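You operate a simulated robot arm through the tools that you are given. There is no shell and no other tool. Be economical: measure what you need, move in short steps, check, and stop when the job is done.

You are at the controls of a simulated robot arm. One attempt, no reset.

Task
Wax the middle of the beech board's top.
Fine: lay the lid beside the tin; pad back on its mat, lid back on the tin. A coat counts when it lies all over at full strength: go over it till it gets no stronger.

It is judged by the outcome, as a careful person would: the job done as asked, and still so three seconds after it is handed in. It fails if anything else is knocked over, pushed out of place, dropped, spilled or broken. A push-on lid holds only when it is set on centred and level and pressed home; a screw cap is set on level and turned clockwise until tight.

Robot
A 6-joint arm with a two-finger parallel gripper, fixed in place. Base frame: the origin is at the foot of the arm, x ahead of it, y to its left, z up; the work surface is at about z = 90.4. Units: cm, degrees, N and s.
With the tool pointing down near the work surface it reaches from about 24 to 66 cm from the base axis. Its first joint turns from -66.0 to 66.0 degrees. Payload 2.9 kg.
Tool frame: the origin (TCP) lies between the finger pads and is the grasp point; the fingertips stand 3 cm ahead of it; z points along the fingers, y is the line along which they close. Largest opening 11 cm; finger width 2, thickness 1; the body of the gripper, 4.8 by 11.2 cm, starts 5.5 cm behind the TCP.
Orientation is that of the tool frame in the base frame, as a unit quaternion [w, x, y, z]. With the fingers straight down and closing along the base's y, the tool's x points along the base's -x, its y along +y and its z along -z.

Tools
- The arm moves only by the tool move_arm. Its argument "targets" is a list of rows, each an object of numbers (a shift or turn left out is 0, a gripper value left out holds the last): "x", "y", "z": the shift along the base's x, y, z in cm; "wx", "wy", "wz": the turn, a rotation vector about the base's x, y, z in degrees. In form: [{"x": .., "y": .., "z": .., "wx": .., "wy": .., "wz": ..}, ...]. A call has 1 to 8 rows; each row shifts and turns the commanded pose from where the row before left it. "jaw" is the gripper command, from -1 (fully open) to 1 (shut), values between in proportion, set as the call begins (left out, the last holds). A row lasts 0.2 s, in which the tool goes at most 5 cm and 8.6 degrees; a call with a longer step from one row to the next is refused whole, and so is a gripper value outside its range. A pose out of reach is approached as far as the arm can. The call stops where the force on the tool passes 40 N (or 10 N more than at its start, if that is more) or the arm is blocked; 0.2 s more then pass. Each finger travels about 10.8 cm/s and halts on what it meets, pressing with about 39 N; the grip force reading is that of the motor and also rises with nothing between the fingers. The clock runs only during rows and for 0.2 s after the last one: add rows that do not move to give the fingers time. The reply holds the time, the measured pose of the TCP, the force on the tool along the base axes, the opening and the grip force, in the units named above and with some noise, with the torque about the TCP (base axes, N m) and any sound that the robot's microphone picked up.
- Cameras (640 x 400 px; columns grow to the right, rows downward): "scene" is fixed at [7.25, 42.74, 138.71]; the picture's right is [-0.82, -0.57, 0.00], its down [-0.31, 0.44, -0.84] and it looks along [0.48, -0.69, -0.54] (base axes); focal length 352 px, centre (320, 200). "wrist" rides on the gripper at [7.2, 1.7, -10.3] in the tool frame; the picture's right is [-0.23, 0.97, 0.00], its down [-0.76, -0.18, -0.62] and it looks along [-0.61, -0.14, 0.78] (tool axes); focal length 222 px, centre (320, 200). There is no depth. A picture from a camera that has moved, and an enlarged one, comes with that camera's place and axes in the base frame and with its lens.
- camera(camera): a new picture of that camera. It takes no simulated time.
- inspect(camera, box): a new picture of the part [left, top, right, bottom] of that camera's present view, enlarged. It takes no simulated time.
- job_done(): hands the job in; it is judged then, once.

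Go step by step. Nothing tells you positions but the pictures and the camera data: compare them with the known pose of the tool, close in by small moves and look again before you grip or let go. The budget is 120 turns and 64 pictures, counting those below and the enlarged ones. Unless the task says otherwise, let go and move clear before handing in, and close with one line.

The tools are called after ">>>" as name(argument=value, ...) on one line, values as JSON. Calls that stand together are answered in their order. move_arm: Moves the arm, as the interface text tells. Its arguments: {"type":"object","properties":{"targets":{"type":"array"},"jaw":{"type":"number"}},"required":["targets"]} The other tools are called the same way: camera (camera) takes a picture; inspect (camera, box) takes an enlarged picture of a part of a camera's view; job_done () hands the job in.

At the start:

```text
t: 0.0
tool_pos: [38.25, -7.06, 116.58]
orientation: [0.0, 0.0, 1.0, -0.001]
ft_force: [-0.3, 0.5, -0.2]
ft_torque: [0.02, -0.01, 0.03]
gripper_width: 11.0
finger_force: 0.0
```

scene: 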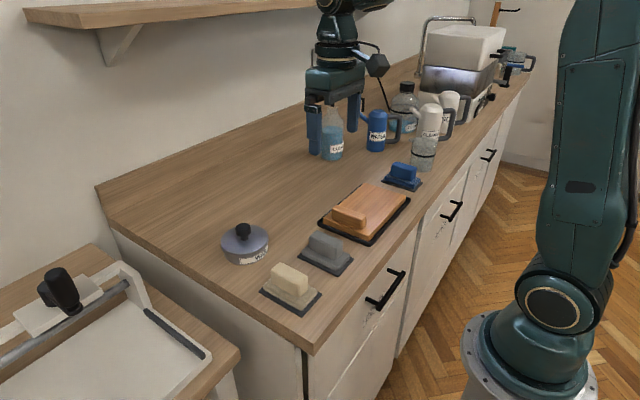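
wrist: 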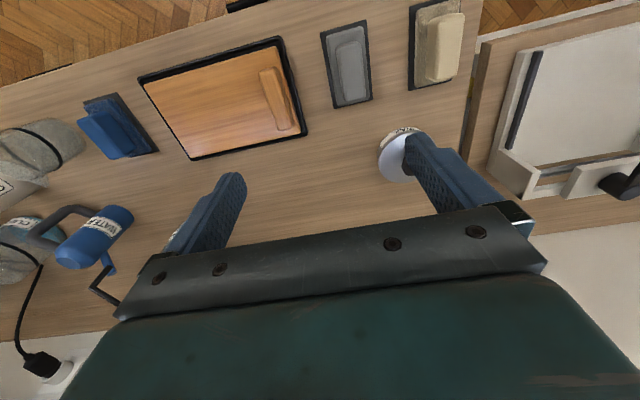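

I see a board on a tray, several pads on mats, and a tin with a knobbed lid. I'll enlarge these to identify them.

>>> inspect(camera="scene", box=[200, 150, 440, 330])

>>> inspect(camera="wrist", box=[70, 0, 490, 200])

>>> inspect(camera="scene", box=[210, 210, 290, 275])

```text
2.22 times, centred on (320, 240) of scene
camera zoom: at [7.25, 42.74, 138.71], right [-0.82, -0.57, 0.0], down [-0.31, 0.44, -0.84], along [0.48, -0.69, -0.54], focal length 783 px, centre (320, 111)
```

zoom: 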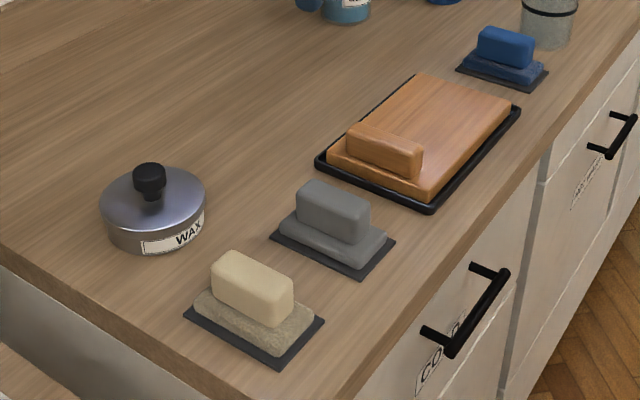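

```text
1.52 times, centred on (280, 100) of wrist
camera zoom: at [31.0, -5.37, 126.89], right [0.23, 0.97, 0.0], down [0.76, -0.18, 0.62], along [0.61, -0.14, -0.78], focal length 338 px, centre (381, 352)
```

zoom: 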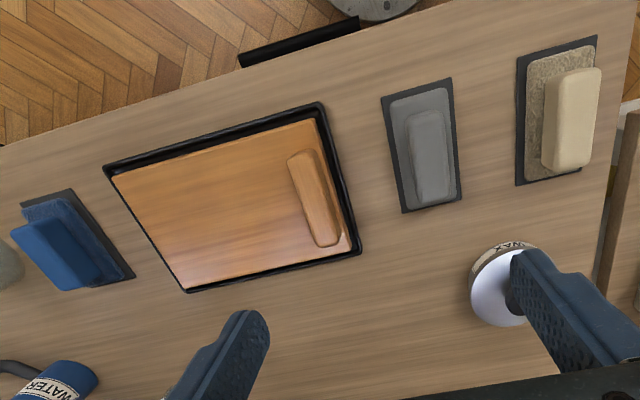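

```text
6.15 times, centred on (250, 242) of scene
camera zoom: at [7.25, 42.74, 138.71], right [-0.82, -0.57, 0.0], down [-0.31, 0.44, -0.84], along [0.48, -0.69, -0.54], focal length 2167 px, centre (751, -62)
```

zoom: 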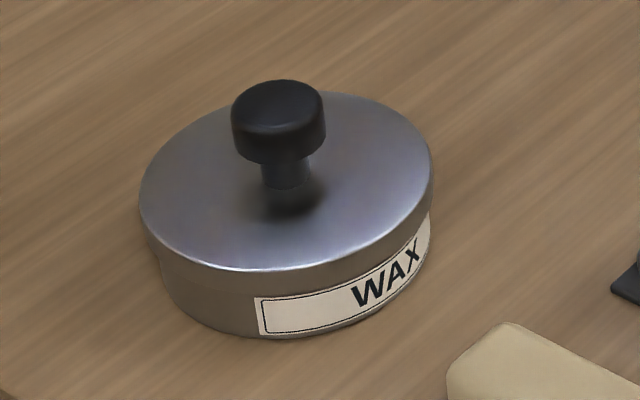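

The wax tin is clear. Next I need to tell which pad is meant for wax, so I'll look at the pads closely.

>>> inspect(camera="scene", box=[255, 225, 365, 320])

>>> inspect(camera="scene", box=[310, 150, 440, 250])

>>> inspect(camera="scene", box=[340, 190, 480, 310])

>>> inspect(camera="scene", box=[300, 60, 480, 190])

```text
4.21 times, centred on (310, 272) of scene
camera zoom: at [7.25, 42.74, 138.71], right [-0.82, -0.57, 0.0], down [-0.31, 0.44, -0.84], along [0.48, -0.69, -0.54], focal length 1483 px, centre (362, -105)
```

zoom: 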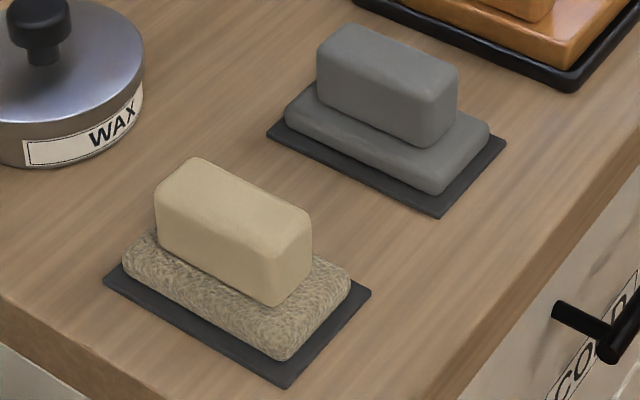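

```text
4.00 times, centred on (375, 200) of scene
camera zoom: at [7.25, 42.74, 138.71], right [-0.82, -0.57, 0.0], down [-0.31, 0.44, -0.84], along [0.48, -0.69, -0.54], focal length 1409 px, centre (100, 200)
```

zoom: 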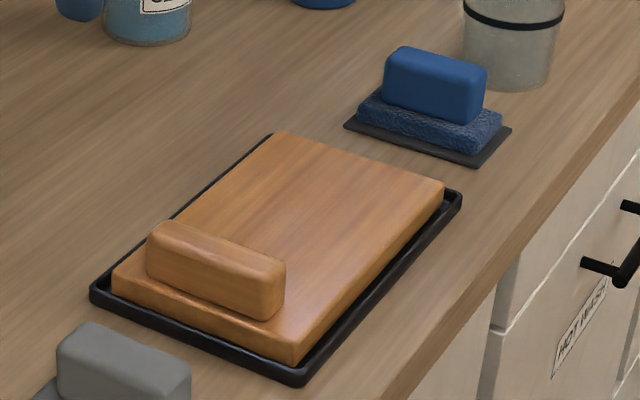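

```text
3.33 times, centred on (410, 250) of scene
camera zoom: at [7.25, 42.74, 138.71], right [-0.82, -0.57, 0.0], down [-0.31, 0.44, -0.84], along [0.48, -0.69, -0.54], focal length 1174 px, centre (20, 33)
```

zoom: 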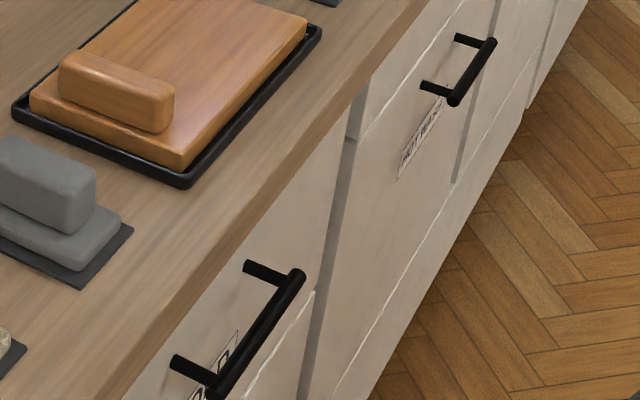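

```text
3.08 times, centred on (390, 125) of scene
camera zoom: at [7.25, 42.74, 138.71], right [-0.82, -0.57, 0.0], down [-0.31, 0.44, -0.84], along [0.48, -0.69, -0.54], focal length 1084 px, centre (105, 431)
```

zoom: 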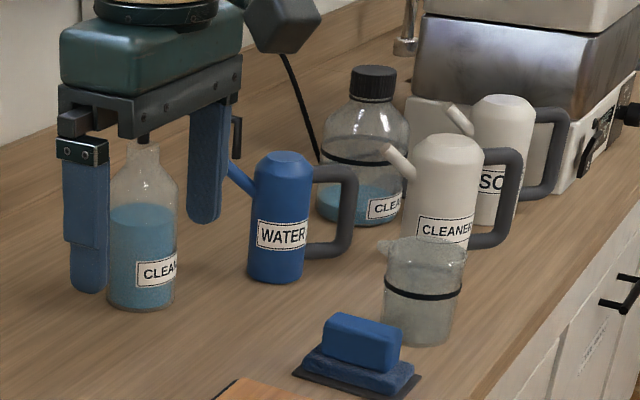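

The cream fleece pad (mat centre about (36.8, 9.6)) looks like the wax applicator, with grey being an abrasive and blue a scrub sponge. The tin is at about (51.8, 5.3) and the board centre at about (38, -20.6). I'll move above the tin and look.

>>> move_arm(targets=[{"x": 2.7, "y": 2.4, "z": -2}, {"x": 2.7, "y": 2.4, "z": -2}, {"x": 2.7, "y": 2.4, "z": -2}, {"x": 2.7, "y": 2.4, "z": -2}, {"x": 2.7, "y": 2.5, "z": -2}, {}], jaw=-1)

>>> camera(camera="wrist")

>>> camera(camera="scene")

```text
t: 1.4
tool_pos: [51.68, 4.88, 106.36]
orientation: [-0.001, -0.001, 1.0, 0.0]
ft_force: [0.1, -0.4, -0.1]
ft_torque: [0.03, -0.02, 0.0]
gripper_width: 11.02
finger_force: 0.0
```

```text
54 pictures are left
camera wrist: at [44.45, 6.63, 116.61], right [0.23, 0.97, 0.0], down [0.76, -0.18, 0.62], along [0.61, -0.14, -0.78], focal length 222 px, centre (320, 200)
```

wrist: 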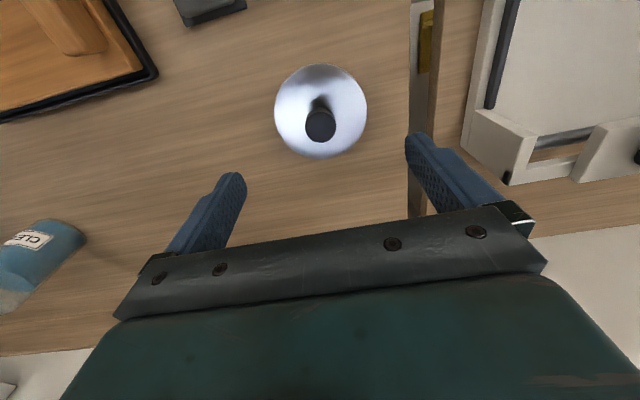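

```text
53 pictures are left
```

scene: 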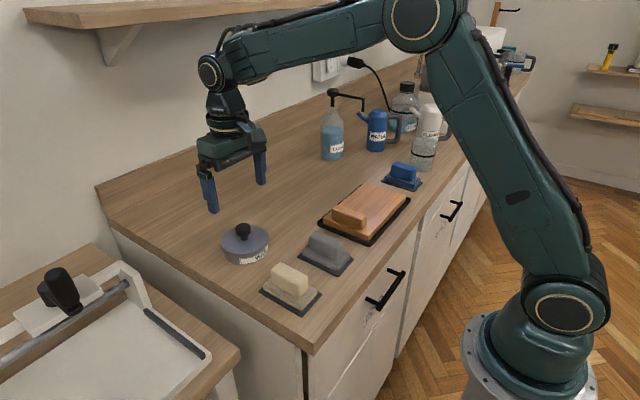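

The lid centre projects to about (51.5, 5.1), with the knob top around z 96.3. I'll half close the jaw and descend over the knob.

>>> move_arm(targets=[{"x": -0.15, "y": 0.2, "z": -3}, {"z": -3}, {"z": -2}, {"z": -1}, {}], jaw=0.1)

>>> camera(camera="wrist")

>>> inspect(camera="scene", box=[180, 150, 310, 270])

```text
t: 2.6
tool_pos: [51.77, 5.35, 97.34]
orientation: [0.001, 0.0, 1.0, 0.0]
ft_force: [0.1, 0.0, -1.0]
ft_torque: [0.0, 0.0, -0.01]
gripper_width: 4.95
finger_force: 0.1
```

```text
52 pictures are left
camera wrist: at [44.39, 6.91, 107.71], right [0.23, 0.97, 0.0], down [0.76, -0.18, 0.62], along [0.61, -0.14, -0.78], focal length 222 px, centre (320, 200)
```

wrist: 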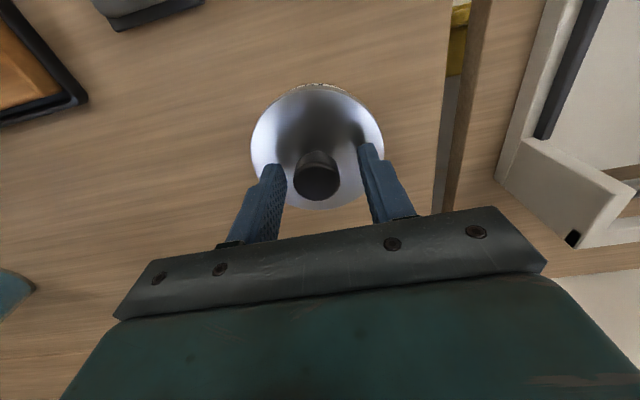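

```text
3.33 times, centred on (245, 210) of scene
camera zoom: at [7.25, 42.74, 138.71], right [-0.82, -0.57, 0.0], down [-0.31, 0.44, -0.84], along [0.48, -0.69, -0.54], focal length 1174 px, centre (570, 167)
```

zoom: 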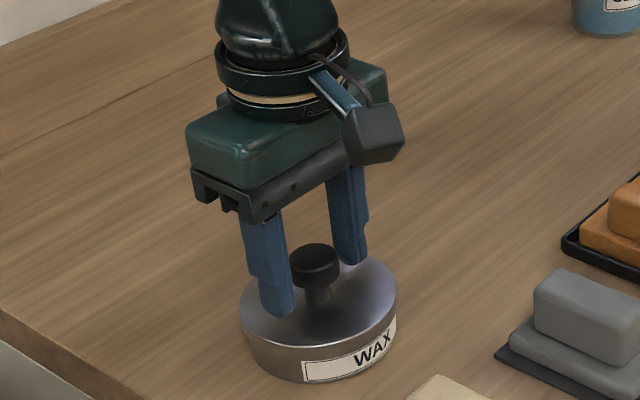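

The knob sits between the fingers. I'll go down a little and close on it.

>>> move_arm(targets=[{"y": -0.1, "z": -0.4}, {"z": -0.3}])

>>> move_arm(targets=[{}, {}, {}, {}], jaw=1)

>>> inspect(camera="scene", box=[180, 150, 310, 270])

```text
t: 3.2
tool_pos: [51.64, 5.21, 96.74]
orientation: [0.0, -0.001, 1.0, 0.0]
ft_force: [1.1, 0.1, 0.9]
ft_torque: [-0.02, -0.01, -0.04]
gripper_width: 4.94
finger_force: 0.0
```

```text
t: 4.2
tool_pos: [51.57, 5.14, 96.71]
orientation: [0.0, -0.001, 1.0, 0.0]
ft_force: [0.3, -3.5, -0.6]
ft_torque: [-0.13, 0.03, -0.02]
gripper_width: 2.71
finger_force: 39.2
heard: snap
```

```text
3.33 times, centred on (245, 210) of scene
camera zoom: at [7.25, 42.73, 138.71], right [-0.82, -0.57, 0.0], down [-0.31, 0.44, -0.84], along [0.48, -0.69, -0.54], focal length 1174 px, centre (570, 167)
```

zoom: 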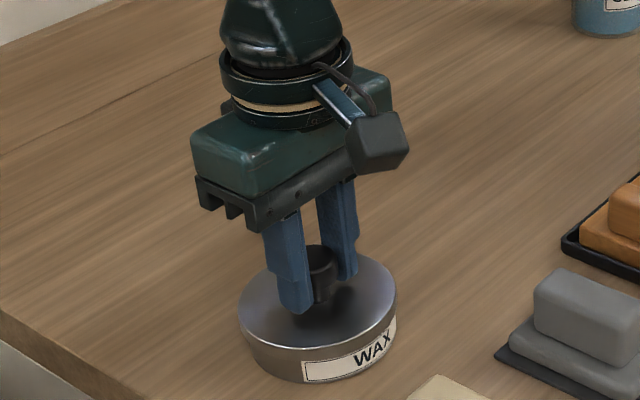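

Gripped at 2.7 cm wide, and a snap was heard, perhaps the lid coming loose. I'll lift slowly.

>>> move_arm(targets=[{"z": 0.5}, {"z": 0.5}, {"z": 1}, {}])

>>> inspect(camera="scene", box=[180, 150, 310, 270])

```text
t: 5.2
tool_pos: [51.67, 5.33, 98.74]
orientation: [0.0, -0.001, 1.0, 0.0]
ft_force: [0.0, -1.1, 0.1]
ft_torque: [0.0, 0.02, -0.01]
gripper_width: 2.72
finger_force: 38.7
```

```text
3.33 times, centred on (245, 210) of scene
camera zoom: at [7.25, 42.74, 138.71], right [-0.82, -0.57, 0.0], down [-0.31, 0.44, -0.84], along [0.48, -0.69, -0.54], focal length 1174 px, centre (570, 167)
```

zoom: 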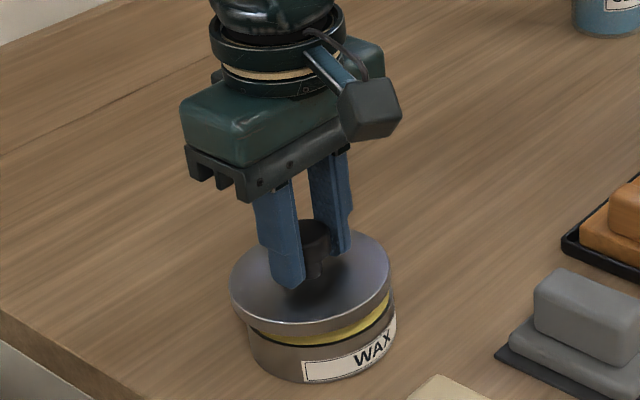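

The lid came off cleanly and the yellow wax is visible. I'll raise it and take it to (52.6, -7.5) beside the tin.

>>> move_arm(targets=[{"z": 3}, {"x": 0.3, "y": -4.2}, {"x": 0.3, "y": -4.2}, {"x": 0.4, "y": -4.2}, {}, {"z": -2.5}, {"z": -1.5}, {}])

>>> inspect(camera="scene", box=[200, 130, 360, 270])

```text
t: 7.0
tool_pos: [52.72, -7.28, 97.88]
orientation: [0.0, 0.001, 1.0, 0.0]
ft_force: [0.1, 0.2, -1.1]
ft_torque: [0.01, -0.01, -0.01]
gripper_width: 2.68
finger_force: 39.4
```

```text
2.86 times, centred on (280, 200) of scene
camera zoom: at [7.25, 42.74, 138.71], right [-0.82, -0.57, 0.0], down [-0.31, 0.44, -0.84], along [0.48, -0.69, -0.54], focal length 1006 px, centre (434, 200)
```

zoom: 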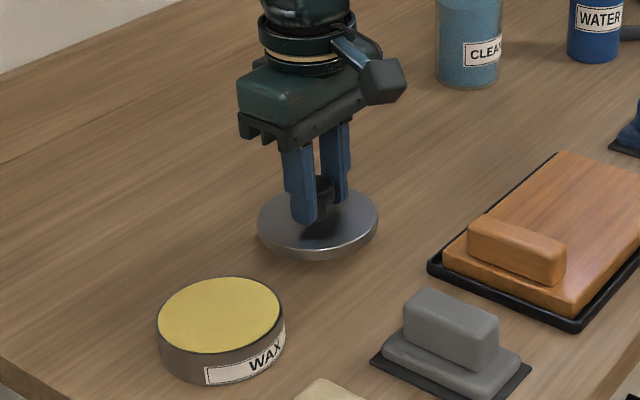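

The lid hangs over clear counter, and the wax surface is nearly level with the tin's rim. I'll lower the lid to touch.

>>> move_arm(targets=[{"z": -1}, {"z": -0.7}, {"z": -0.3}, {}])

>>> inspect(camera="scene", box=[200, 130, 360, 270])

```text
t: 8.0
tool_pos: [52.73, -7.4, 95.87]
orientation: [0.0, 0.0, 1.0, 0.0]
ft_force: [-0.4, 1.2, 0.3]
ft_torque: [-0.01, 0.0, 0.01]
gripper_width: 2.67
finger_force: 39.7
```

```text
2.86 times, centred on (280, 200) of scene
camera zoom: at [7.25, 42.74, 138.71], right [-0.82, -0.57, 0.0], down [-0.31, 0.44, -0.84], along [0.48, -0.69, -0.54], focal length 1006 px, centre (434, 200)
```

zoom: 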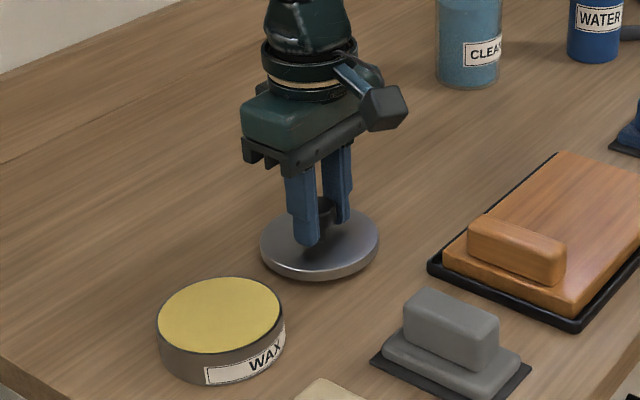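

Not yet touching. I'll lower in small steps.

>>> move_arm(targets=[{"z": -0.3}, {"z": -0.2}, {"z": -0.2}, {}])

>>> inspect(camera="scene", box=[240, 170, 320, 230])

```text
t: 9.0
tool_pos: [52.64, -7.32, 95.19]
orientation: [0.0, 0.0, 1.0, 0.0]
ft_force: [0.3, -0.1, -0.9]
ft_torque: [0.01, 0.02, -0.02]
gripper_width: 2.69
finger_force: 39.2
```

```text
6.67 times, centred on (280, 200) of scene
camera zoom: at [7.25, 42.74, 138.71], right [-0.82, -0.57, 0.0], down [-0.31, 0.44, -0.84], along [0.48, -0.69, -0.54], focal length 2348 px, centre (587, 200)
```

zoom: 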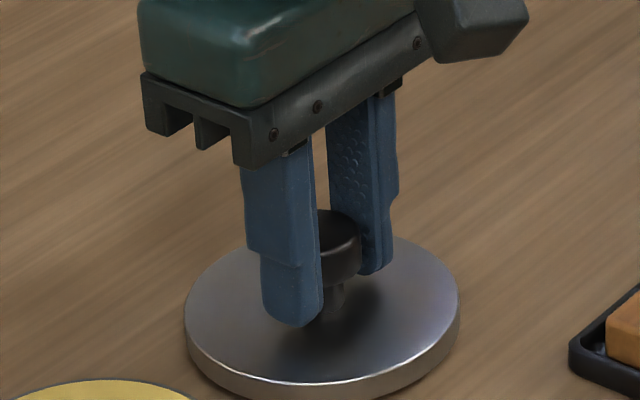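

Still free. I'll keep lowering.

>>> move_arm(targets=[{"z": -0.15}, {"z": -0.15}, {"z": -0.15}, {}])

>>> move_arm(targets=[{"z": -0.1}, {"z": -0.1}, {}])

```text
t: 10.0
tool_pos: [52.74, -7.26, 94.61]
orientation: [0.0, 0.0, 1.0, -0.001]
ft_force: [-0.2, 0.7, -0.7]
ft_torque: [0.0, -0.05, 0.0]
gripper_width: 2.67
finger_force: 39.1
```

```text
t: 10.8
tool_pos: [52.65, -7.35, 94.5]
orientation: [-0.001, 0.001, 1.0, 0.0]
ft_force: [0.8, 0.0, 1.8]
ft_torque: [-0.01, 0.05, 0.05]
gripper_width: 2.7
finger_force: 39.3
```

>>> move_arm(targets=[{"z": -0.1}, {}])

>>> inspect(camera="scene", box=[240, 170, 320, 230])

```text
t: 11.4
tool_pos: [52.6, -7.3, 94.53]
orientation: [0.001, 0.0, 1.0, 0.0]
ft_force: [1.1, -0.1, 5.7]
ft_torque: [-0.05, 0.0, 0.02]
gripper_width: 2.68
finger_force: 38.5
```

```text
6.67 times, centred on (280, 200) of scene
camera zoom: at [7.24, 42.74, 138.71], right [-0.82, -0.57, 0.0], down [-0.31, 0.44, -0.84], along [0.48, -0.69, -0.54], focal length 2348 px, centre (587, 200)
```

zoom: 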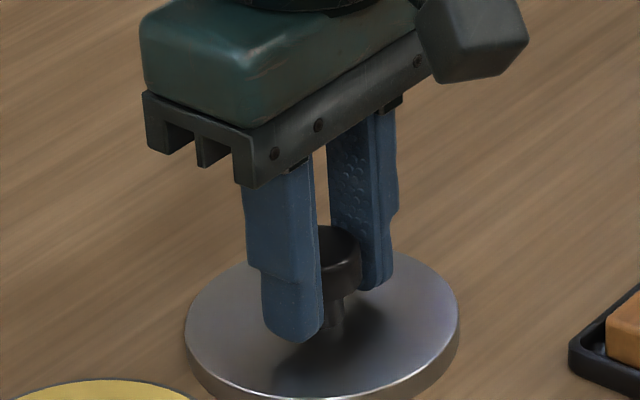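

The lid rests on the counter (5.7 N). I'll release it, rise, and go over the cream pad.

>>> move_arm(targets=[{}, {}, {}, {"z": 4}, {"z": 4}, {"z": 3.5}], jaw=0.1)

>>> move_arm(targets=[{"x": -3.16, "y": 3.39}, {"x": -3.16, "y": 3.39}, {"x": -3.16, "y": 3.39}, {"x": -3.16, "y": 3.39}, {"x": -3.16, "y": 3.39}, {}], jaw=-0.3)

>>> camera(camera="wrist")

>>> inspect(camera="scene", box=[200, 150, 380, 320])

```text
t: 12.8
tool_pos: [52.5, -7.35, 106.05]
orientation: [0.0, 0.0, 1.0, 0.0]
ft_force: [-0.3, -0.3, 0.7]
ft_torque: [0.01, -0.01, 0.02]
gripper_width: 4.97
finger_force: 0.0
```

```text
t: 14.2
tool_pos: [36.64, 9.48, 106.09]
orientation: [0.0, 0.0, 1.0, 0.0]
ft_force: [-0.3, -1.6, 0.7]
ft_torque: [0.02, -0.03, -0.03]
gripper_width: 7.17
finger_force: 0.0
```

```text
44 pictures are left
camera wrist: at [29.32, 11.08, 116.39], right [0.23, 0.97, 0.0], down [0.76, -0.18, 0.62], along [0.61, -0.14, -0.78], focal length 222 px, centre (320, 200)
```

wrist: 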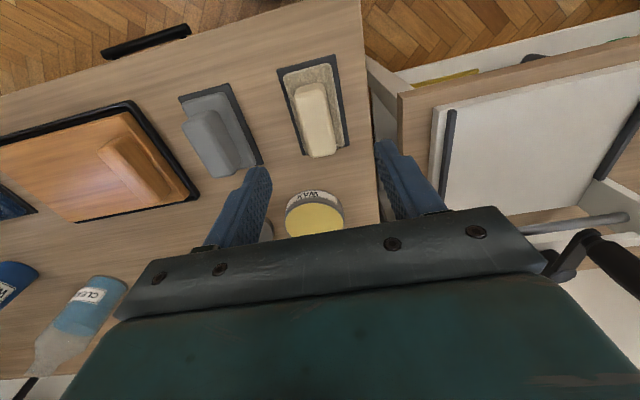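

```text
2.35 times, centred on (290, 235) of scene
camera zoom: at [7.25, 42.74, 138.71], right [-0.82, -0.57, 0.0], down [-0.31, 0.44, -0.84], along [0.48, -0.69, -0.54], focal length 829 px, centre (391, 118)
```

zoom: 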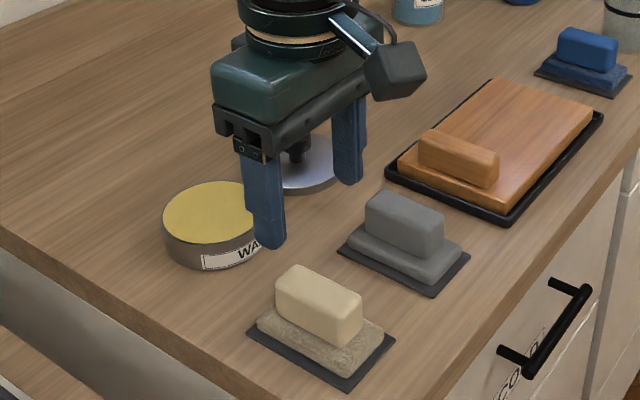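

The pad's handle projects to about (36.6, 9.2), running along x. I'll descend part way and recheck.

>>> move_arm(targets=[{"x": 0.1, "y": -0.3, "z": -3}, {"z": -2}, {}])

>>> camera(camera="wrist")

>>> inspect(camera="scene", box=[230, 180, 370, 320])

```text
t: 15.0
tool_pos: [37.04, 9.3, 100.96]
orientation: [0.0, 0.0, 1.0, 0.0]
ft_force: [0.7, 0.6, 0.7]
ft_torque: [-0.02, -0.02, 0.06]
gripper_width: 7.16
finger_force: 0.2
```

```text
42 pictures are left
camera wrist: at [29.74, 10.95, 111.29], right [0.23, 0.97, 0.0], down [0.76, -0.18, 0.62], along [0.61, -0.14, -0.78], focal length 222 px, centre (320, 200)
```

wrist: 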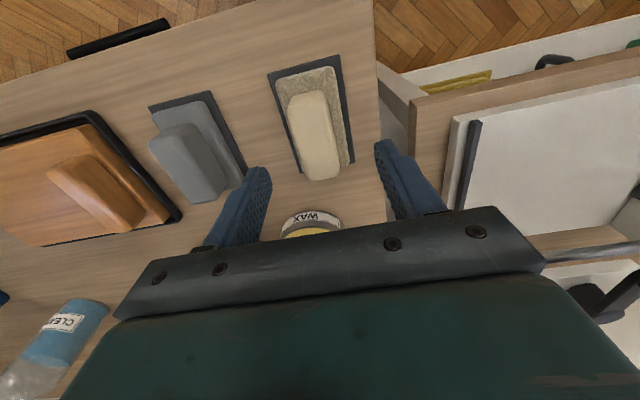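

```text
2.86 times, centred on (300, 250) of scene
camera zoom: at [7.25, 42.74, 138.71], right [-0.82, -0.57, 0.0], down [-0.31, 0.44, -0.84], along [0.48, -0.69, -0.54], focal length 1006 px, centre (377, 57)
```

zoom: 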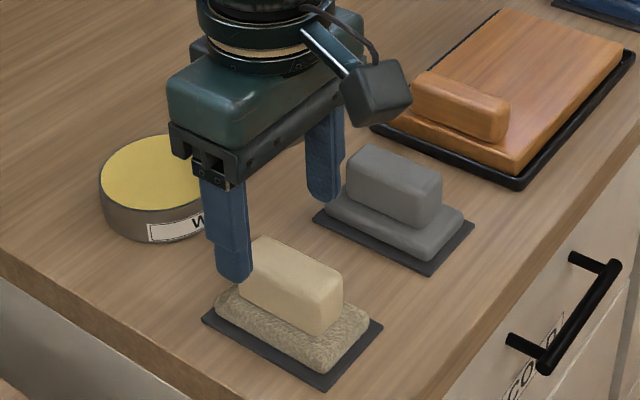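

The handle centre is at about (36.6, 9.2), well aligned. I'll descend to straddle it, with the tips stopping above the sole.

>>> move_arm(targets=[{"z": -2.5}, {"z": -1.5}, {"z": -0.6}, {}])

>>> camera(camera="wrist")

>>> inspect(camera="scene", box=[240, 220, 340, 320])

```text
t: 16.0
tool_pos: [36.95, 9.42, 96.41]
orientation: [0.0, 0.0, 1.0, 0.001]
ft_force: [-0.3, 0.5, -0.3]
ft_torque: [-0.02, 0.01, 0.0]
gripper_width: 7.17
finger_force: 0.1
```

```text
40 pictures are left
camera wrist: at [29.68, 11.09, 106.71], right [0.23, 0.97, 0.0], down [0.76, -0.18, 0.62], along [0.61, -0.14, -0.78], focal length 222 px, centre (320, 200)
```

wrist: 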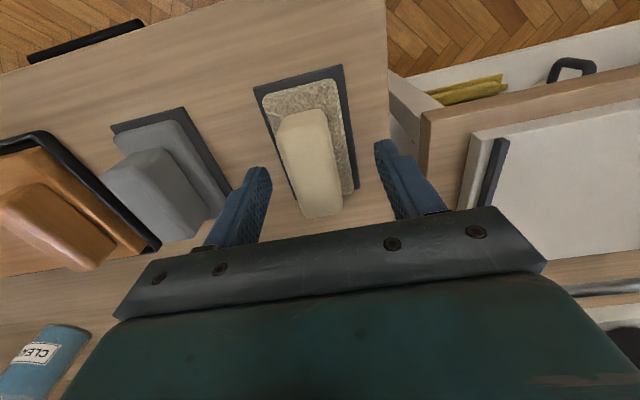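

```text
4.00 times, centred on (290, 270) of scene
camera zoom: at [7.25, 42.74, 138.71], right [-0.82, -0.57, 0.0], down [-0.31, 0.44, -0.84], along [0.48, -0.69, -0.54], focal length 1409 px, centre (440, -80)
```

zoom: 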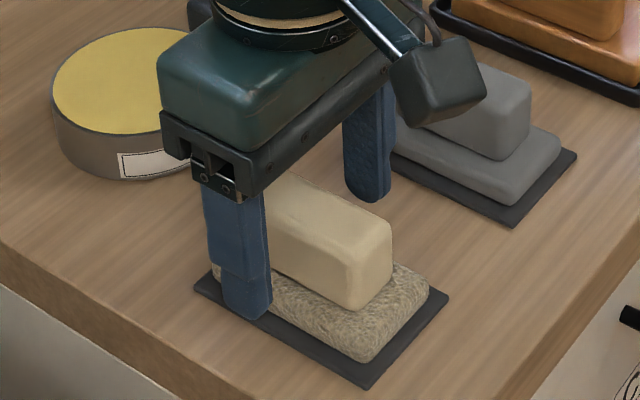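

The pad handle is between the fingers. I'll make a slight correction, then close on it.

>>> move_arm(targets=[{"x": -0.2, "y": -0.1, "z": -0.3}, {}])

>>> move_arm(targets=[{}, {}, {}, {}], jaw=1)

>>> inspect(camera="scene", box=[240, 220, 340, 320])

```text
t: 16.6
tool_pos: [36.67, 9.33, 96.09]
orientation: [0.0, 0.0, 1.0, 0.0]
ft_force: [-0.4, -0.3, -0.4]
ft_torque: [0.01, 0.01, -0.03]
gripper_width: 7.15
finger_force: 0.1
```

```text
t: 17.6
tool_pos: [36.73, 9.43, 96.05]
orientation: [-0.001, 0.0, 1.0, 0.0]
ft_force: [0.0, -0.1, -0.2]
ft_torque: [0.03, 0.02, 0.01]
gripper_width: 2.88
finger_force: 39.2
```

```text
4.00 times, centred on (290, 270) of scene
camera zoom: at [7.25, 42.74, 138.71], right [-0.82, -0.57, 0.0], down [-0.31, 0.44, -0.84], along [0.48, -0.69, -0.54], focal length 1409 px, centre (440, -80)
```

zoom: 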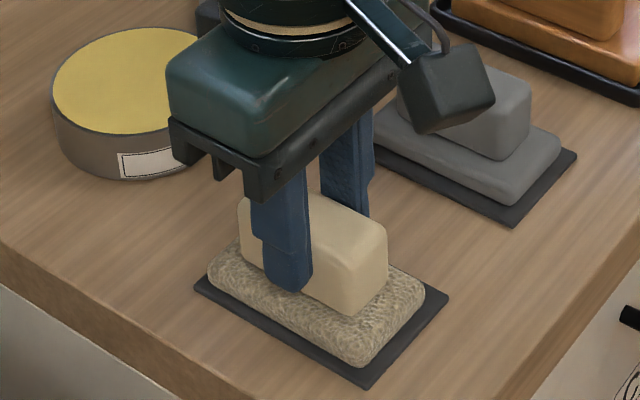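

The pad is gripped (2.9 cm). I'll lift it and carry it over the open tin, then look.

>>> move_arm(targets=[{"z": 1}, {"z": 3.5}, {"z": 3.5}, {"x": 3.8, "y": -1}, {"x": 3.8, "y": -1}, {"x": 3.8, "y": -1}, {"x": 3.9, "y": -1.05}, {}])

>>> camera(camera="wrist")

>>> inspect(camera="scene", box=[180, 130, 360, 320])

```text
t: 19.4
tool_pos: [52.05, 5.03, 103.83]
orientation: [0.0, 0.0, 1.0, 0.0]
ft_force: [1.0, 0.0, -0.7]
ft_torque: [0.0, 0.01, 0.01]
gripper_width: 2.89
finger_force: 38.7
```

```text
37 pictures are left
camera wrist: at [44.72, 6.58, 114.21], right [0.23, 0.97, 0.0], down [0.76, -0.18, 0.62], along [0.61, -0.14, -0.78], focal length 222 px, centre (320, 200)
```

wrist: 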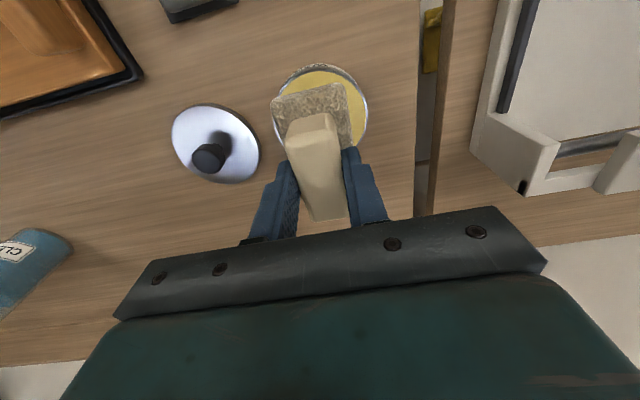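

```text
2.11 times, centred on (270, 225) of scene
camera zoom: at [7.25, 42.74, 138.71], right [-0.82, -0.57, 0.0], down [-0.31, 0.44, -0.84], along [0.48, -0.69, -0.54], focal length 741 px, centre (425, 147)
```

zoom: 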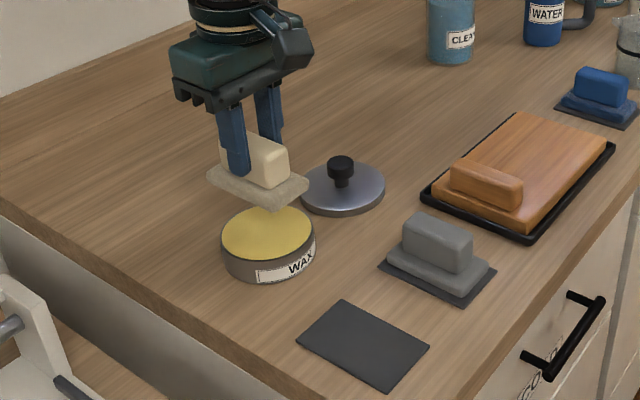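

The pad hangs over the tin. I'll descend toward the wax.

>>> move_arm(targets=[{"z": -2.5}, {"z": -1.5}, {"z": -0.6}, {}])

>>> inspect(camera="scene", box=[205, 170, 295, 270])

```text
t: 20.4
tool_pos: [51.97, 4.97, 99.3]
orientation: [0.0, 0.0, 1.0, 0.0]
ft_force: [-0.2, -0.3, -0.8]
ft_torque: [0.01, 0.02, 0.03]
gripper_width: 2.87
finger_force: 38.5
```

```text
4.00 times, centred on (250, 220) of scene
camera zoom: at [7.25, 42.74, 138.71], right [-0.82, -0.57, 0.0], down [-0.31, 0.44, -0.84], along [0.48, -0.69, -0.54], focal length 1409 px, centre (600, 120)
```

zoom: 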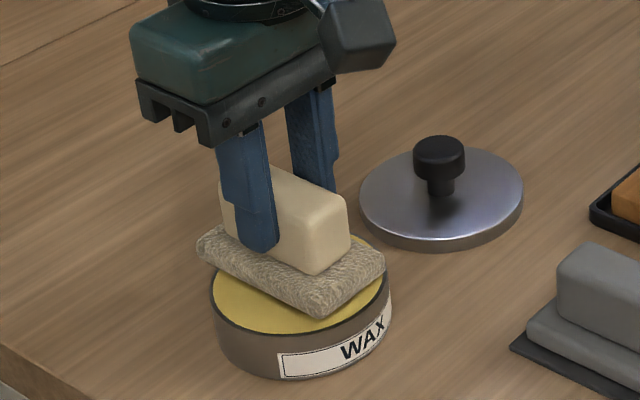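

>>> move_arm(targets=[{"z": -0.3}, {"z": -0.2}, {"z": -0.2}, {}])

>>> move_arm(targets=[{"z": -0.15}, {"z": -0.15}, {}])

```text
t: 21.4
tool_pos: [52.11, 4.98, 98.7]
orientation: [0.0, 0.0, 1.0, 0.0]
ft_force: [0.8, 0.5, -1.1]
ft_torque: [-0.02, -0.02, 0.01]
gripper_width: 2.91
finger_force: 39.0
```

```text
t: 22.2
tool_pos: [52.15, 5.07, 98.66]
orientation: [0.003, 0.0, 1.0, 0.001]
ft_force: [0.5, -2.3, 21.4]
ft_torque: [-0.19, 0.8, 0.06]
gripper_width: 2.9
finger_force: 38.7
```

Contact at 21 N with some torque, so the load is at one end. I'll check how the pad sits.

>>> inspect(camera="scene", box=[205, 170, 295, 270])

>>> camera(camera="wrist")

```text
4.00 times, centred on (250, 220) of scene
camera zoom: at [7.21, 42.73, 138.71], right [-0.82, -0.57, 0.0], down [-0.31, 0.44, -0.84], along [0.48, -0.69, -0.54], focal length 1409 px, centre (600, 120)
```

zoom: 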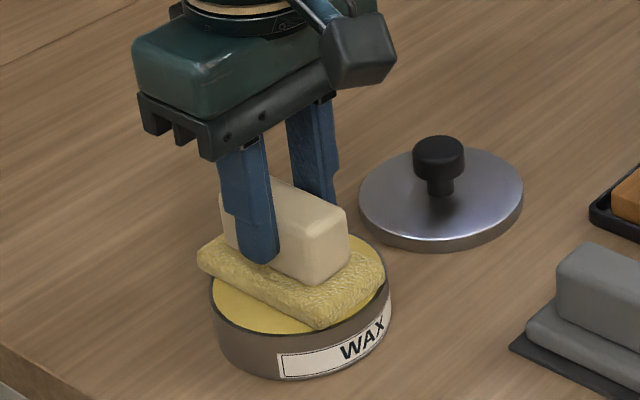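

```text
33 pictures are left
camera wrist: at [44.73, 6.7, 108.97], right [0.23, 0.97, 0.0], down [0.76, -0.18, 0.63], along [0.61, -0.14, -0.78], focal length 222 px, centre (320, 200)
```

wrist: 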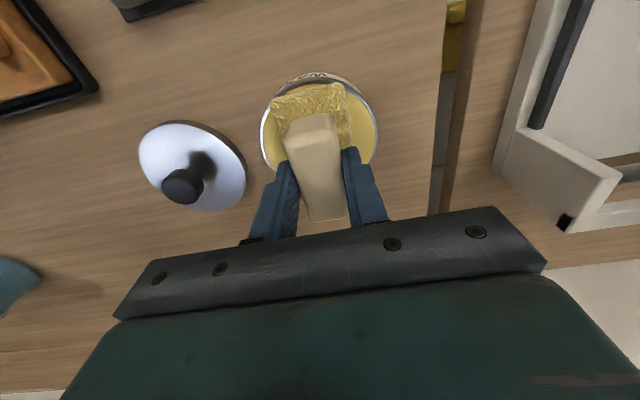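

The sole has turned yellow, so the pad is loaded and cream is the right one. I'll hold briefly, lift, and carry it over the board.

>>> move_arm(targets=[{}, {}, {}, {"z": 1}, {"z": 3}, {"z": 3}, {}])

>>> move_arm(targets=[{"x": -1.93, "y": -3.66}, {"x": -1.93, "y": -3.66}, {"x": -1.93, "y": -3.66}, {"x": -1.93, "y": -3.66}, {"x": -1.93, "y": -3.66}, {"x": -1.93, "y": -3.66}, {"x": -1.93, "y": -3.66}, {}])

>>> camera(camera="wrist")

>>> inspect(camera="scene", box=[220, 130, 440, 270])

```text
t: 23.8
tool_pos: [51.97, 5.21, 105.56]
orientation: [-0.001, 0.0, 1.0, 0.0]
ft_force: [0.4, 0.0, -0.9]
ft_torque: [-0.01, 0.01, 0.02]
gripper_width: 2.88
finger_force: 38.6
```

```text
t: 25.6
tool_pos: [38.74, -20.63, 105.23]
orientation: [0.0, 0.0, 1.0, -0.001]
ft_force: [0.1, -1.4, -0.3]
ft_torque: [-0.02, 0.0, 0.01]
gripper_width: 2.89
finger_force: 38.4
```

```text
32 pictures are left
camera wrist: at [31.4, -19.07, 115.58], right [0.23, 0.97, 0.0], down [0.76, -0.18, 0.62], along [0.61, -0.14, -0.78], focal length 222 px, centre (320, 200)
```

wrist: 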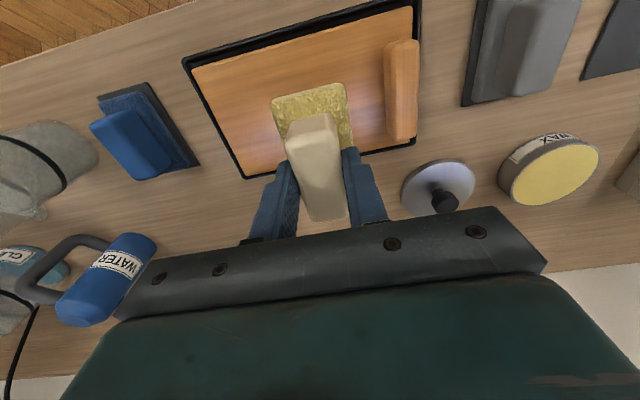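

```text
2.86 times, centred on (330, 200) of scene
camera zoom: at [7.25, 42.74, 138.71], right [-0.82, -0.57, 0.0], down [-0.31, 0.44, -0.84], along [0.48, -0.69, -0.54], focal length 1006 px, centre (291, 200)
```

zoom: 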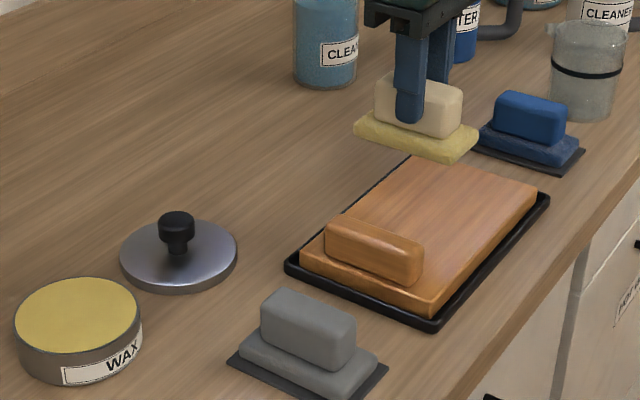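

The board top spans about x 32.2–43.4, y -31 to -11.6, so its centre is near (37.8, -21.3), and the raised cleat ends at y ≈ -14.8. I'll lower the pad toward the middle.

>>> move_arm(targets=[{"x": -0.75, "y": -0.7, "z": -2}, {"z": -2.5}, {"z": -1.5}, {"z": -0.5}, {}])

>>> inspect(camera="scene", box=[300, 140, 430, 250])

```text
t: 26.8
tool_pos: [37.89, -21.23, 98.84]
orientation: [0.0, 0.001, 1.0, 0.0]
ft_force: [-0.6, 0.3, 0.3]
ft_torque: [0.04, -0.01, -0.06]
gripper_width: 2.88
finger_force: 39.3
```

```text
3.64 times, centred on (365, 195) of scene
camera zoom: at [7.25, 42.74, 138.71], right [-0.82, -0.57, 0.0], down [-0.31, 0.44, -0.84], along [0.48, -0.69, -0.54], focal length 1281 px, centre (156, 218)
```

zoom: 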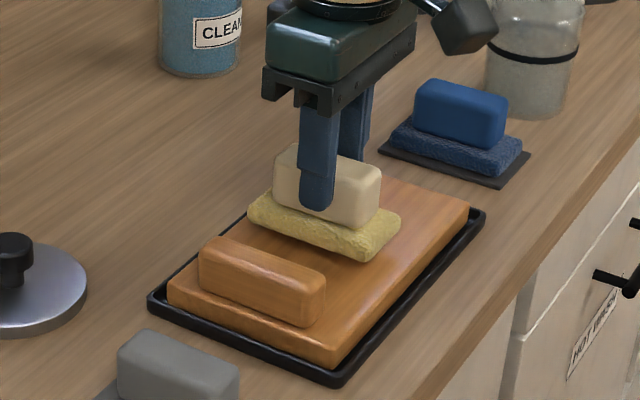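

>>> move_arm(targets=[{"z": -0.2}, {"z": -0.2}, {"z": -0.2}, {}])

>>> move_arm(targets=[{"z": -0.15}, {"z": -0.15}, {}])

```text
t: 27.8
tool_pos: [37.77, -21.2, 98.22]
orientation: [0.0, 0.0, 1.0, 0.001]
ft_force: [1.1, -0.4, -0.9]
ft_torque: [0.0, -0.02, 0.0]
gripper_width: 2.88
finger_force: 38.7
```

```text
t: 28.6
tool_pos: [37.83, -21.12, 97.96]
orientation: [0.0, 0.001, 1.0, 0.0]
ft_force: [0.5, 0.2, 0.0]
ft_torque: [-0.01, 0.04, 0.01]
gripper_width: 2.91
finger_force: 39.1
```

>>> move_arm(targets=[{"z": -0.15}, {"z": -0.1}, {}])

>>> move_arm(targets=[{"z": -0.1}, {"z": -0.1}, {}])

```text
t: 29.4
tool_pos: [37.85, -21.35, 97.91]
orientation: [0.001, 0.0, 1.0, -0.001]
ft_force: [-0.6, 1.5, 16.0]
ft_torque: [0.13, -0.07, 0.03]
gripper_width: 2.88
finger_force: 38.7
```

```text
t: 30.1
tool_pos: [37.86, -21.22, 97.81]
orientation: [0.003, 0.0, 1.0, -0.001]
ft_force: [-1.4, 0.8, 5.4]
ft_torque: [0.11, 0.25, -0.01]
gripper_width: 2.87
finger_force: 39.0
stopped in row 3: the force on the tool passed its limit (the readings are from after the stop); the commanded pose is now the measured one
```

Contact with the board at about z 97.9 with light pressure. I'll start rubbing along y, watching the force.

>>> move_arm(targets=[{"y": 0.8, "z": -0.03}, {"y": 0.8}, {"y": 0.8}, {"y": -0.8}, {"y": -0.8}, {"y": -0.8}, {"y": -0.8}, {"y": -0.8}])

>>> inspect(camera="scene", box=[300, 140, 430, 250])

```text
t: 31.9
tool_pos: [37.86, -22.75, 97.87]
orientation: [0.003, 0.0, 1.0, -0.001]
ft_force: [-1.2, 11.9, 24.7]
ft_torque: [0.56, 0.07, -0.01]
gripper_width: 2.9
finger_force: 39.1
```

```text
3.64 times, centred on (365, 195) of scene
camera zoom: at [7.22, 42.79, 138.69], right [-0.82, -0.57, 0.0], down [-0.31, 0.44, -0.84], along [0.48, -0.69, -0.54], focal length 1281 px, centre (156, 218)
```

zoom: 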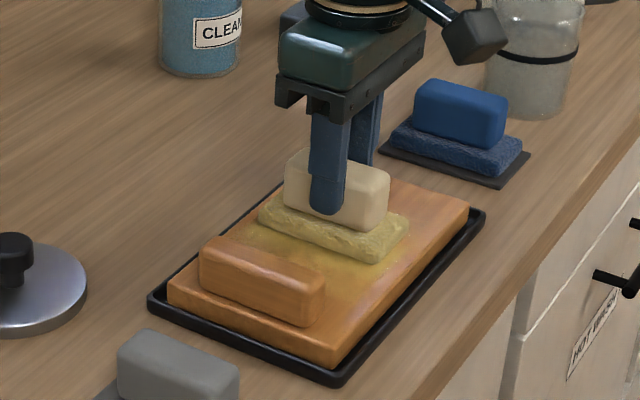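

Yellow wax is appearing on the board. I'll keep stroking back and forth.

>>> move_arm(targets=[{"y": -0.8, "z": 0.03}, {"y": -0.8}, {"y": 0.8}, {"y": 0.8}, {"y": 0.8}, {"y": 0.8}, {"y": 0.8}, {"y": 0.8}])

>>> move_arm(targets=[{"y": 0.4}, {"y": -0.8}, {"y": -0.8}, {"y": -0.8}, {"y": -0.8}, {"y": -0.8}, {"y": -0.8}, {"y": -0.4}])

>>> move_arm(targets=[{"y": 0.8}, {"y": 0.8}, {"y": 0.8}, {"y": 0.8}, {"y": 0.8}, {"y": 0.8}, {"y": 0.4}, {}])

>>> inspect(camera="scene", box=[300, 140, 430, 250])

```text
t: 33.7
tool_pos: [37.83, -19.69, 97.87]
orientation: [0.002, 0.0, 1.0, -0.001]
ft_force: [1.1, -4.9, 8.3]
ft_torque: [-0.18, -0.29, -0.13]
gripper_width: 2.89
finger_force: 38.5
```

```text
t: 35.5
tool_pos: [37.87, -24.51, 97.84]
orientation: [0.002, -0.001, 1.0, -0.001]
ft_force: [0.6, 2.0, 3.2]
ft_torque: [0.09, -0.01, 0.04]
gripper_width: 2.89
finger_force: 38.9
```

```text
t: 37.3
tool_pos: [38.03, -19.32, 97.79]
orientation: [0.002, 0.001, 1.0, -0.002]
ft_force: [0.3, -0.7, 0.1]
ft_torque: [-0.02, 0.06, -0.02]
gripper_width: 2.9
finger_force: 39.7
```

```text
3.64 times, centred on (365, 195) of scene
camera zoom: at [7.25, 42.74, 138.71], right [-0.82, -0.57, 0.0], down [-0.31, 0.44, -0.84], along [0.48, -0.69, -0.54], focal length 1281 px, centre (156, 218)
```

zoom: 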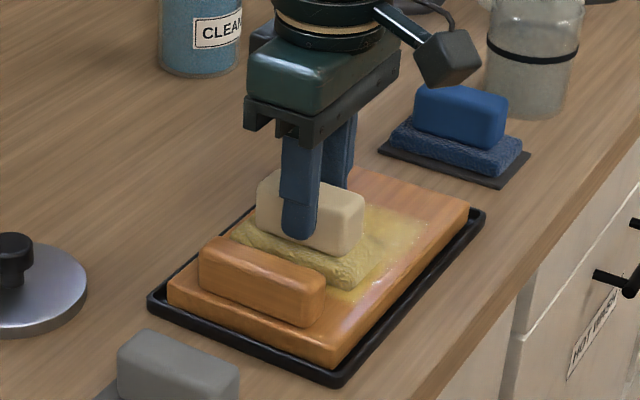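

Contact has become light (the pad shifted a hair in the grip), so I'll press a bit more and continue with slight sideways offsets.

>>> move_arm(targets=[{"z": -0.08}, {"z": -0.03}, {}])

```text
t: 38.1
tool_pos: [37.88, -19.25, 97.75]
orientation: [0.003, -0.001, 1.0, -0.002]
ft_force: [3.0, 1.8, 12.6]
ft_torque: [0.22, 0.2, -0.01]
gripper_width: 2.87
finger_force: 38.5
```

>>> move_arm(targets=[{"x": 0.4}, {"x": 0.2, "y": -0.6}, {"y": -0.8}, {"y": -0.8}, {"y": -0.8}, {"y": -0.8}, {"y": -0.8}, {"y": -0.6}])

>>> move_arm(targets=[{"x": -0.6}, {"x": -0.6, "z": -0.02}, {"y": 0.8}, {"y": 0.8}, {"y": 0.8}, {"y": 0.8}, {"y": 0.8}, {"y": 0.8}])

>>> move_arm(targets=[{"x": 0.6, "y": 0.5}, {"y": -0.8}, {"y": -0.8}, {"y": -0.8}, {"y": -0.8}, {"y": -0.8}, {"y": -0.8}, {"y": -0.5}])

>>> inspect(camera="scene", box=[300, 140, 430, 250])

```text
t: 39.9
tool_pos: [38.4, -24.21, 97.81]
orientation: [0.003, -0.002, 1.0, -0.001]
ft_force: [0.9, 15.5, 31.8]
ft_torque: [0.61, -0.08, 0.03]
gripper_width: 2.89
finger_force: 38.8
```

```text
t: 41.7
tool_pos: [37.34, -19.73, 97.81]
orientation: [0.003, -0.001, 1.0, -0.002]
ft_force: [-1.1, -11.3, 24.2]
ft_torque: [-0.29, -0.14, -0.07]
gripper_width: 2.9
finger_force: 39.0
```

```text
t: 43.5
tool_pos: [37.87, -24.56, 97.85]
orientation: [0.001, -0.001, 1.0, -0.001]
ft_force: [0.3, -0.3, 0.0]
ft_torque: [0.03, -0.01, 0.0]
gripper_width: 2.88
finger_force: 39.2
```

```text
3.64 times, centred on (365, 195) of scene
camera zoom: at [7.25, 42.74, 138.71], right [-0.82, -0.57, 0.0], down [-0.31, 0.44, -0.84], along [0.48, -0.69, -0.54], focal length 1281 px, centre (156, 218)
```

zoom: 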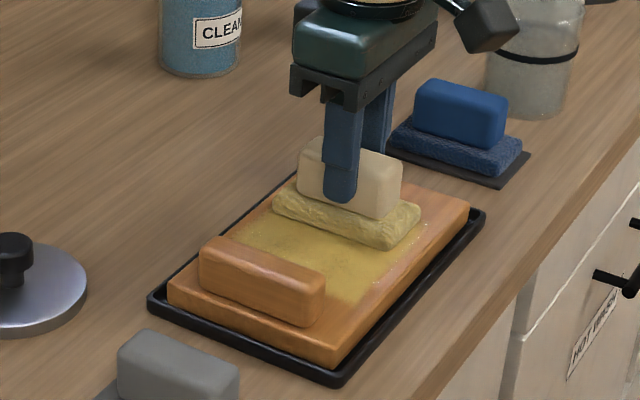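

The coat is building. I'll press back down and make more passes.

>>> move_arm(targets=[{"z": -0.08}, {"z": -0.05}, {}])

```text
t: 44.3
tool_pos: [37.85, -24.46, 97.7]
orientation: [0.002, 0.001, 1.0, -0.002]
ft_force: [-6.4, -1.8, 15.4]
ft_torque: [0.11, 0.41, 0.0]
gripper_width: 2.91
finger_force: 39.1
```

>>> move_arm(targets=[{"x": 0.4}, {"y": 0.8}, {"y": 0.8}, {"y": 0.8}, {"y": 0.8}, {"y": 0.8}, {"y": 0.8}, {"y": 0.5}])

>>> move_arm(targets=[{"x": -0.4}, {"x": -0.4}, {"y": -0.8}, {"y": -0.8}, {"y": -0.8}, {"y": -0.8}, {"y": -0.8}, {"y": -0.8}])

>>> move_arm(targets=[{"x": 0.4, "y": -0.4}, {"y": 0.8}, {"y": 0.8}, {"y": 0.8}, {"y": 0.8}, {"y": 0.8}, {"y": 0.8}, {"y": 0.5}])

>>> inspect(camera="scene", box=[300, 140, 430, 250])

```text
t: 46.1
tool_pos: [38.43, -19.29, 97.67]
orientation: [0.005, 0.001, 1.0, -0.003]
ft_force: [-0.5, -18.1, 36.0]
ft_torque: [-0.34, 0.37, 0.13]
gripper_width: 2.89
finger_force: 39.4
```

```text
t: 47.9
tool_pos: [37.34, -23.88, 97.73]
orientation: [0.003, -0.001, 1.0, -0.002]
ft_force: [-0.7, 18.3, 38.8]
ft_torque: [0.75, 0.21, 0.0]
gripper_width: 2.89
finger_force: 38.1
```

```text
t: 49.7
tool_pos: [37.77, -19.39, 97.62]
orientation: [0.003, 0.001, 1.0, -0.002]
ft_force: [0.1, -14.1, 25.6]
ft_torque: [-0.35, -0.15, -0.07]
gripper_width: 2.89
finger_force: 39.1
```

```text
3.64 times, centred on (365, 195) of scene
camera zoom: at [7.22, 42.72, 138.71], right [-0.82, -0.57, 0.0], down [-0.31, 0.44, -0.84], along [0.48, -0.69, -0.54], focal length 1281 px, centre (156, 218)
```

zoom: 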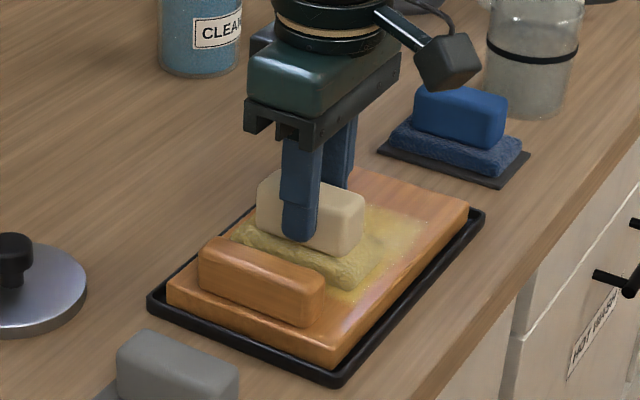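

I'll lift to view the coat.

>>> move_arm(targets=[{"z": 1}, {"z": 3}, {"z": 4}, {"z": 4}, {}])

>>> inspect(camera="scene", box=[300, 140, 430, 250])

>>> inspect(camera="wrist", box=[160, 0, 460, 200])

```text
t: 50.9
tool_pos: [37.79, -19.1, 109.65]
orientation: [0.001, 0.0, 1.0, 0.0]
ft_force: [-0.8, -0.1, -0.8]
ft_torque: [-0.01, 0.01, 0.02]
gripper_width: 2.9
finger_force: 39.2
```

```text
3.64 times, centred on (365, 195) of scene
camera zoom: at [7.25, 42.74, 138.71], right [-0.82, -0.57, 0.0], down [-0.31, 0.44, -0.84], along [0.48, -0.69, -0.54], focal length 1281 px, centre (156, 218)
```

zoom: 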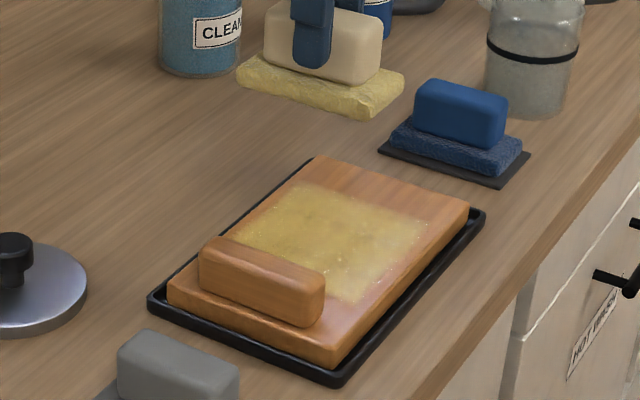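

```text
2.00 times, centred on (310, 100) of wrist
camera zoom: at [30.41, -17.39, 119.96], right [0.23, 0.97, 0.0], down [0.76, -0.18, 0.63], along [0.61, -0.14, -0.78], focal length 444 px, centre (340, 400)
```

zoom: 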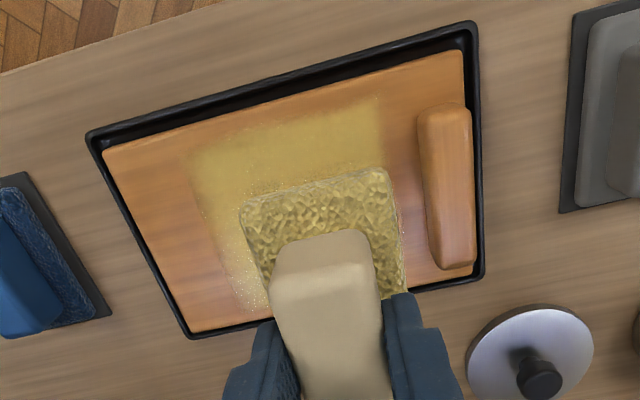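

The middle has an even coat with slightly thinner edges. I'll go over it again and compare for any strengthening.

>>> move_arm(targets=[{"z": -4}, {"z": -4}, {"z": -2.5}, {"z": -1}, {"z": -0.2}, {"z": -0.1}, {}])

>>> move_arm(targets=[{"z": -0.06}, {"z": -0.06}, {}])

```text
t: 52.5
tool_pos: [37.84, -19.18, 97.58]
orientation: [0.003, 0.0, 1.0, -0.001]
ft_force: [-1.2, -0.3, 0.6]
ft_torque: [0.03, -0.05, 0.03]
gripper_width: 2.87
finger_force: 38.3
```

```text
t: 53.3
tool_pos: [37.8, -19.1, 97.72]
orientation: [0.002, 0.0, 1.0, -0.002]
ft_force: [-7.4, 0.3, 19.0]
ft_torque: [0.22, 0.13, 0.0]
gripper_width: 2.92
finger_force: 38.8
```

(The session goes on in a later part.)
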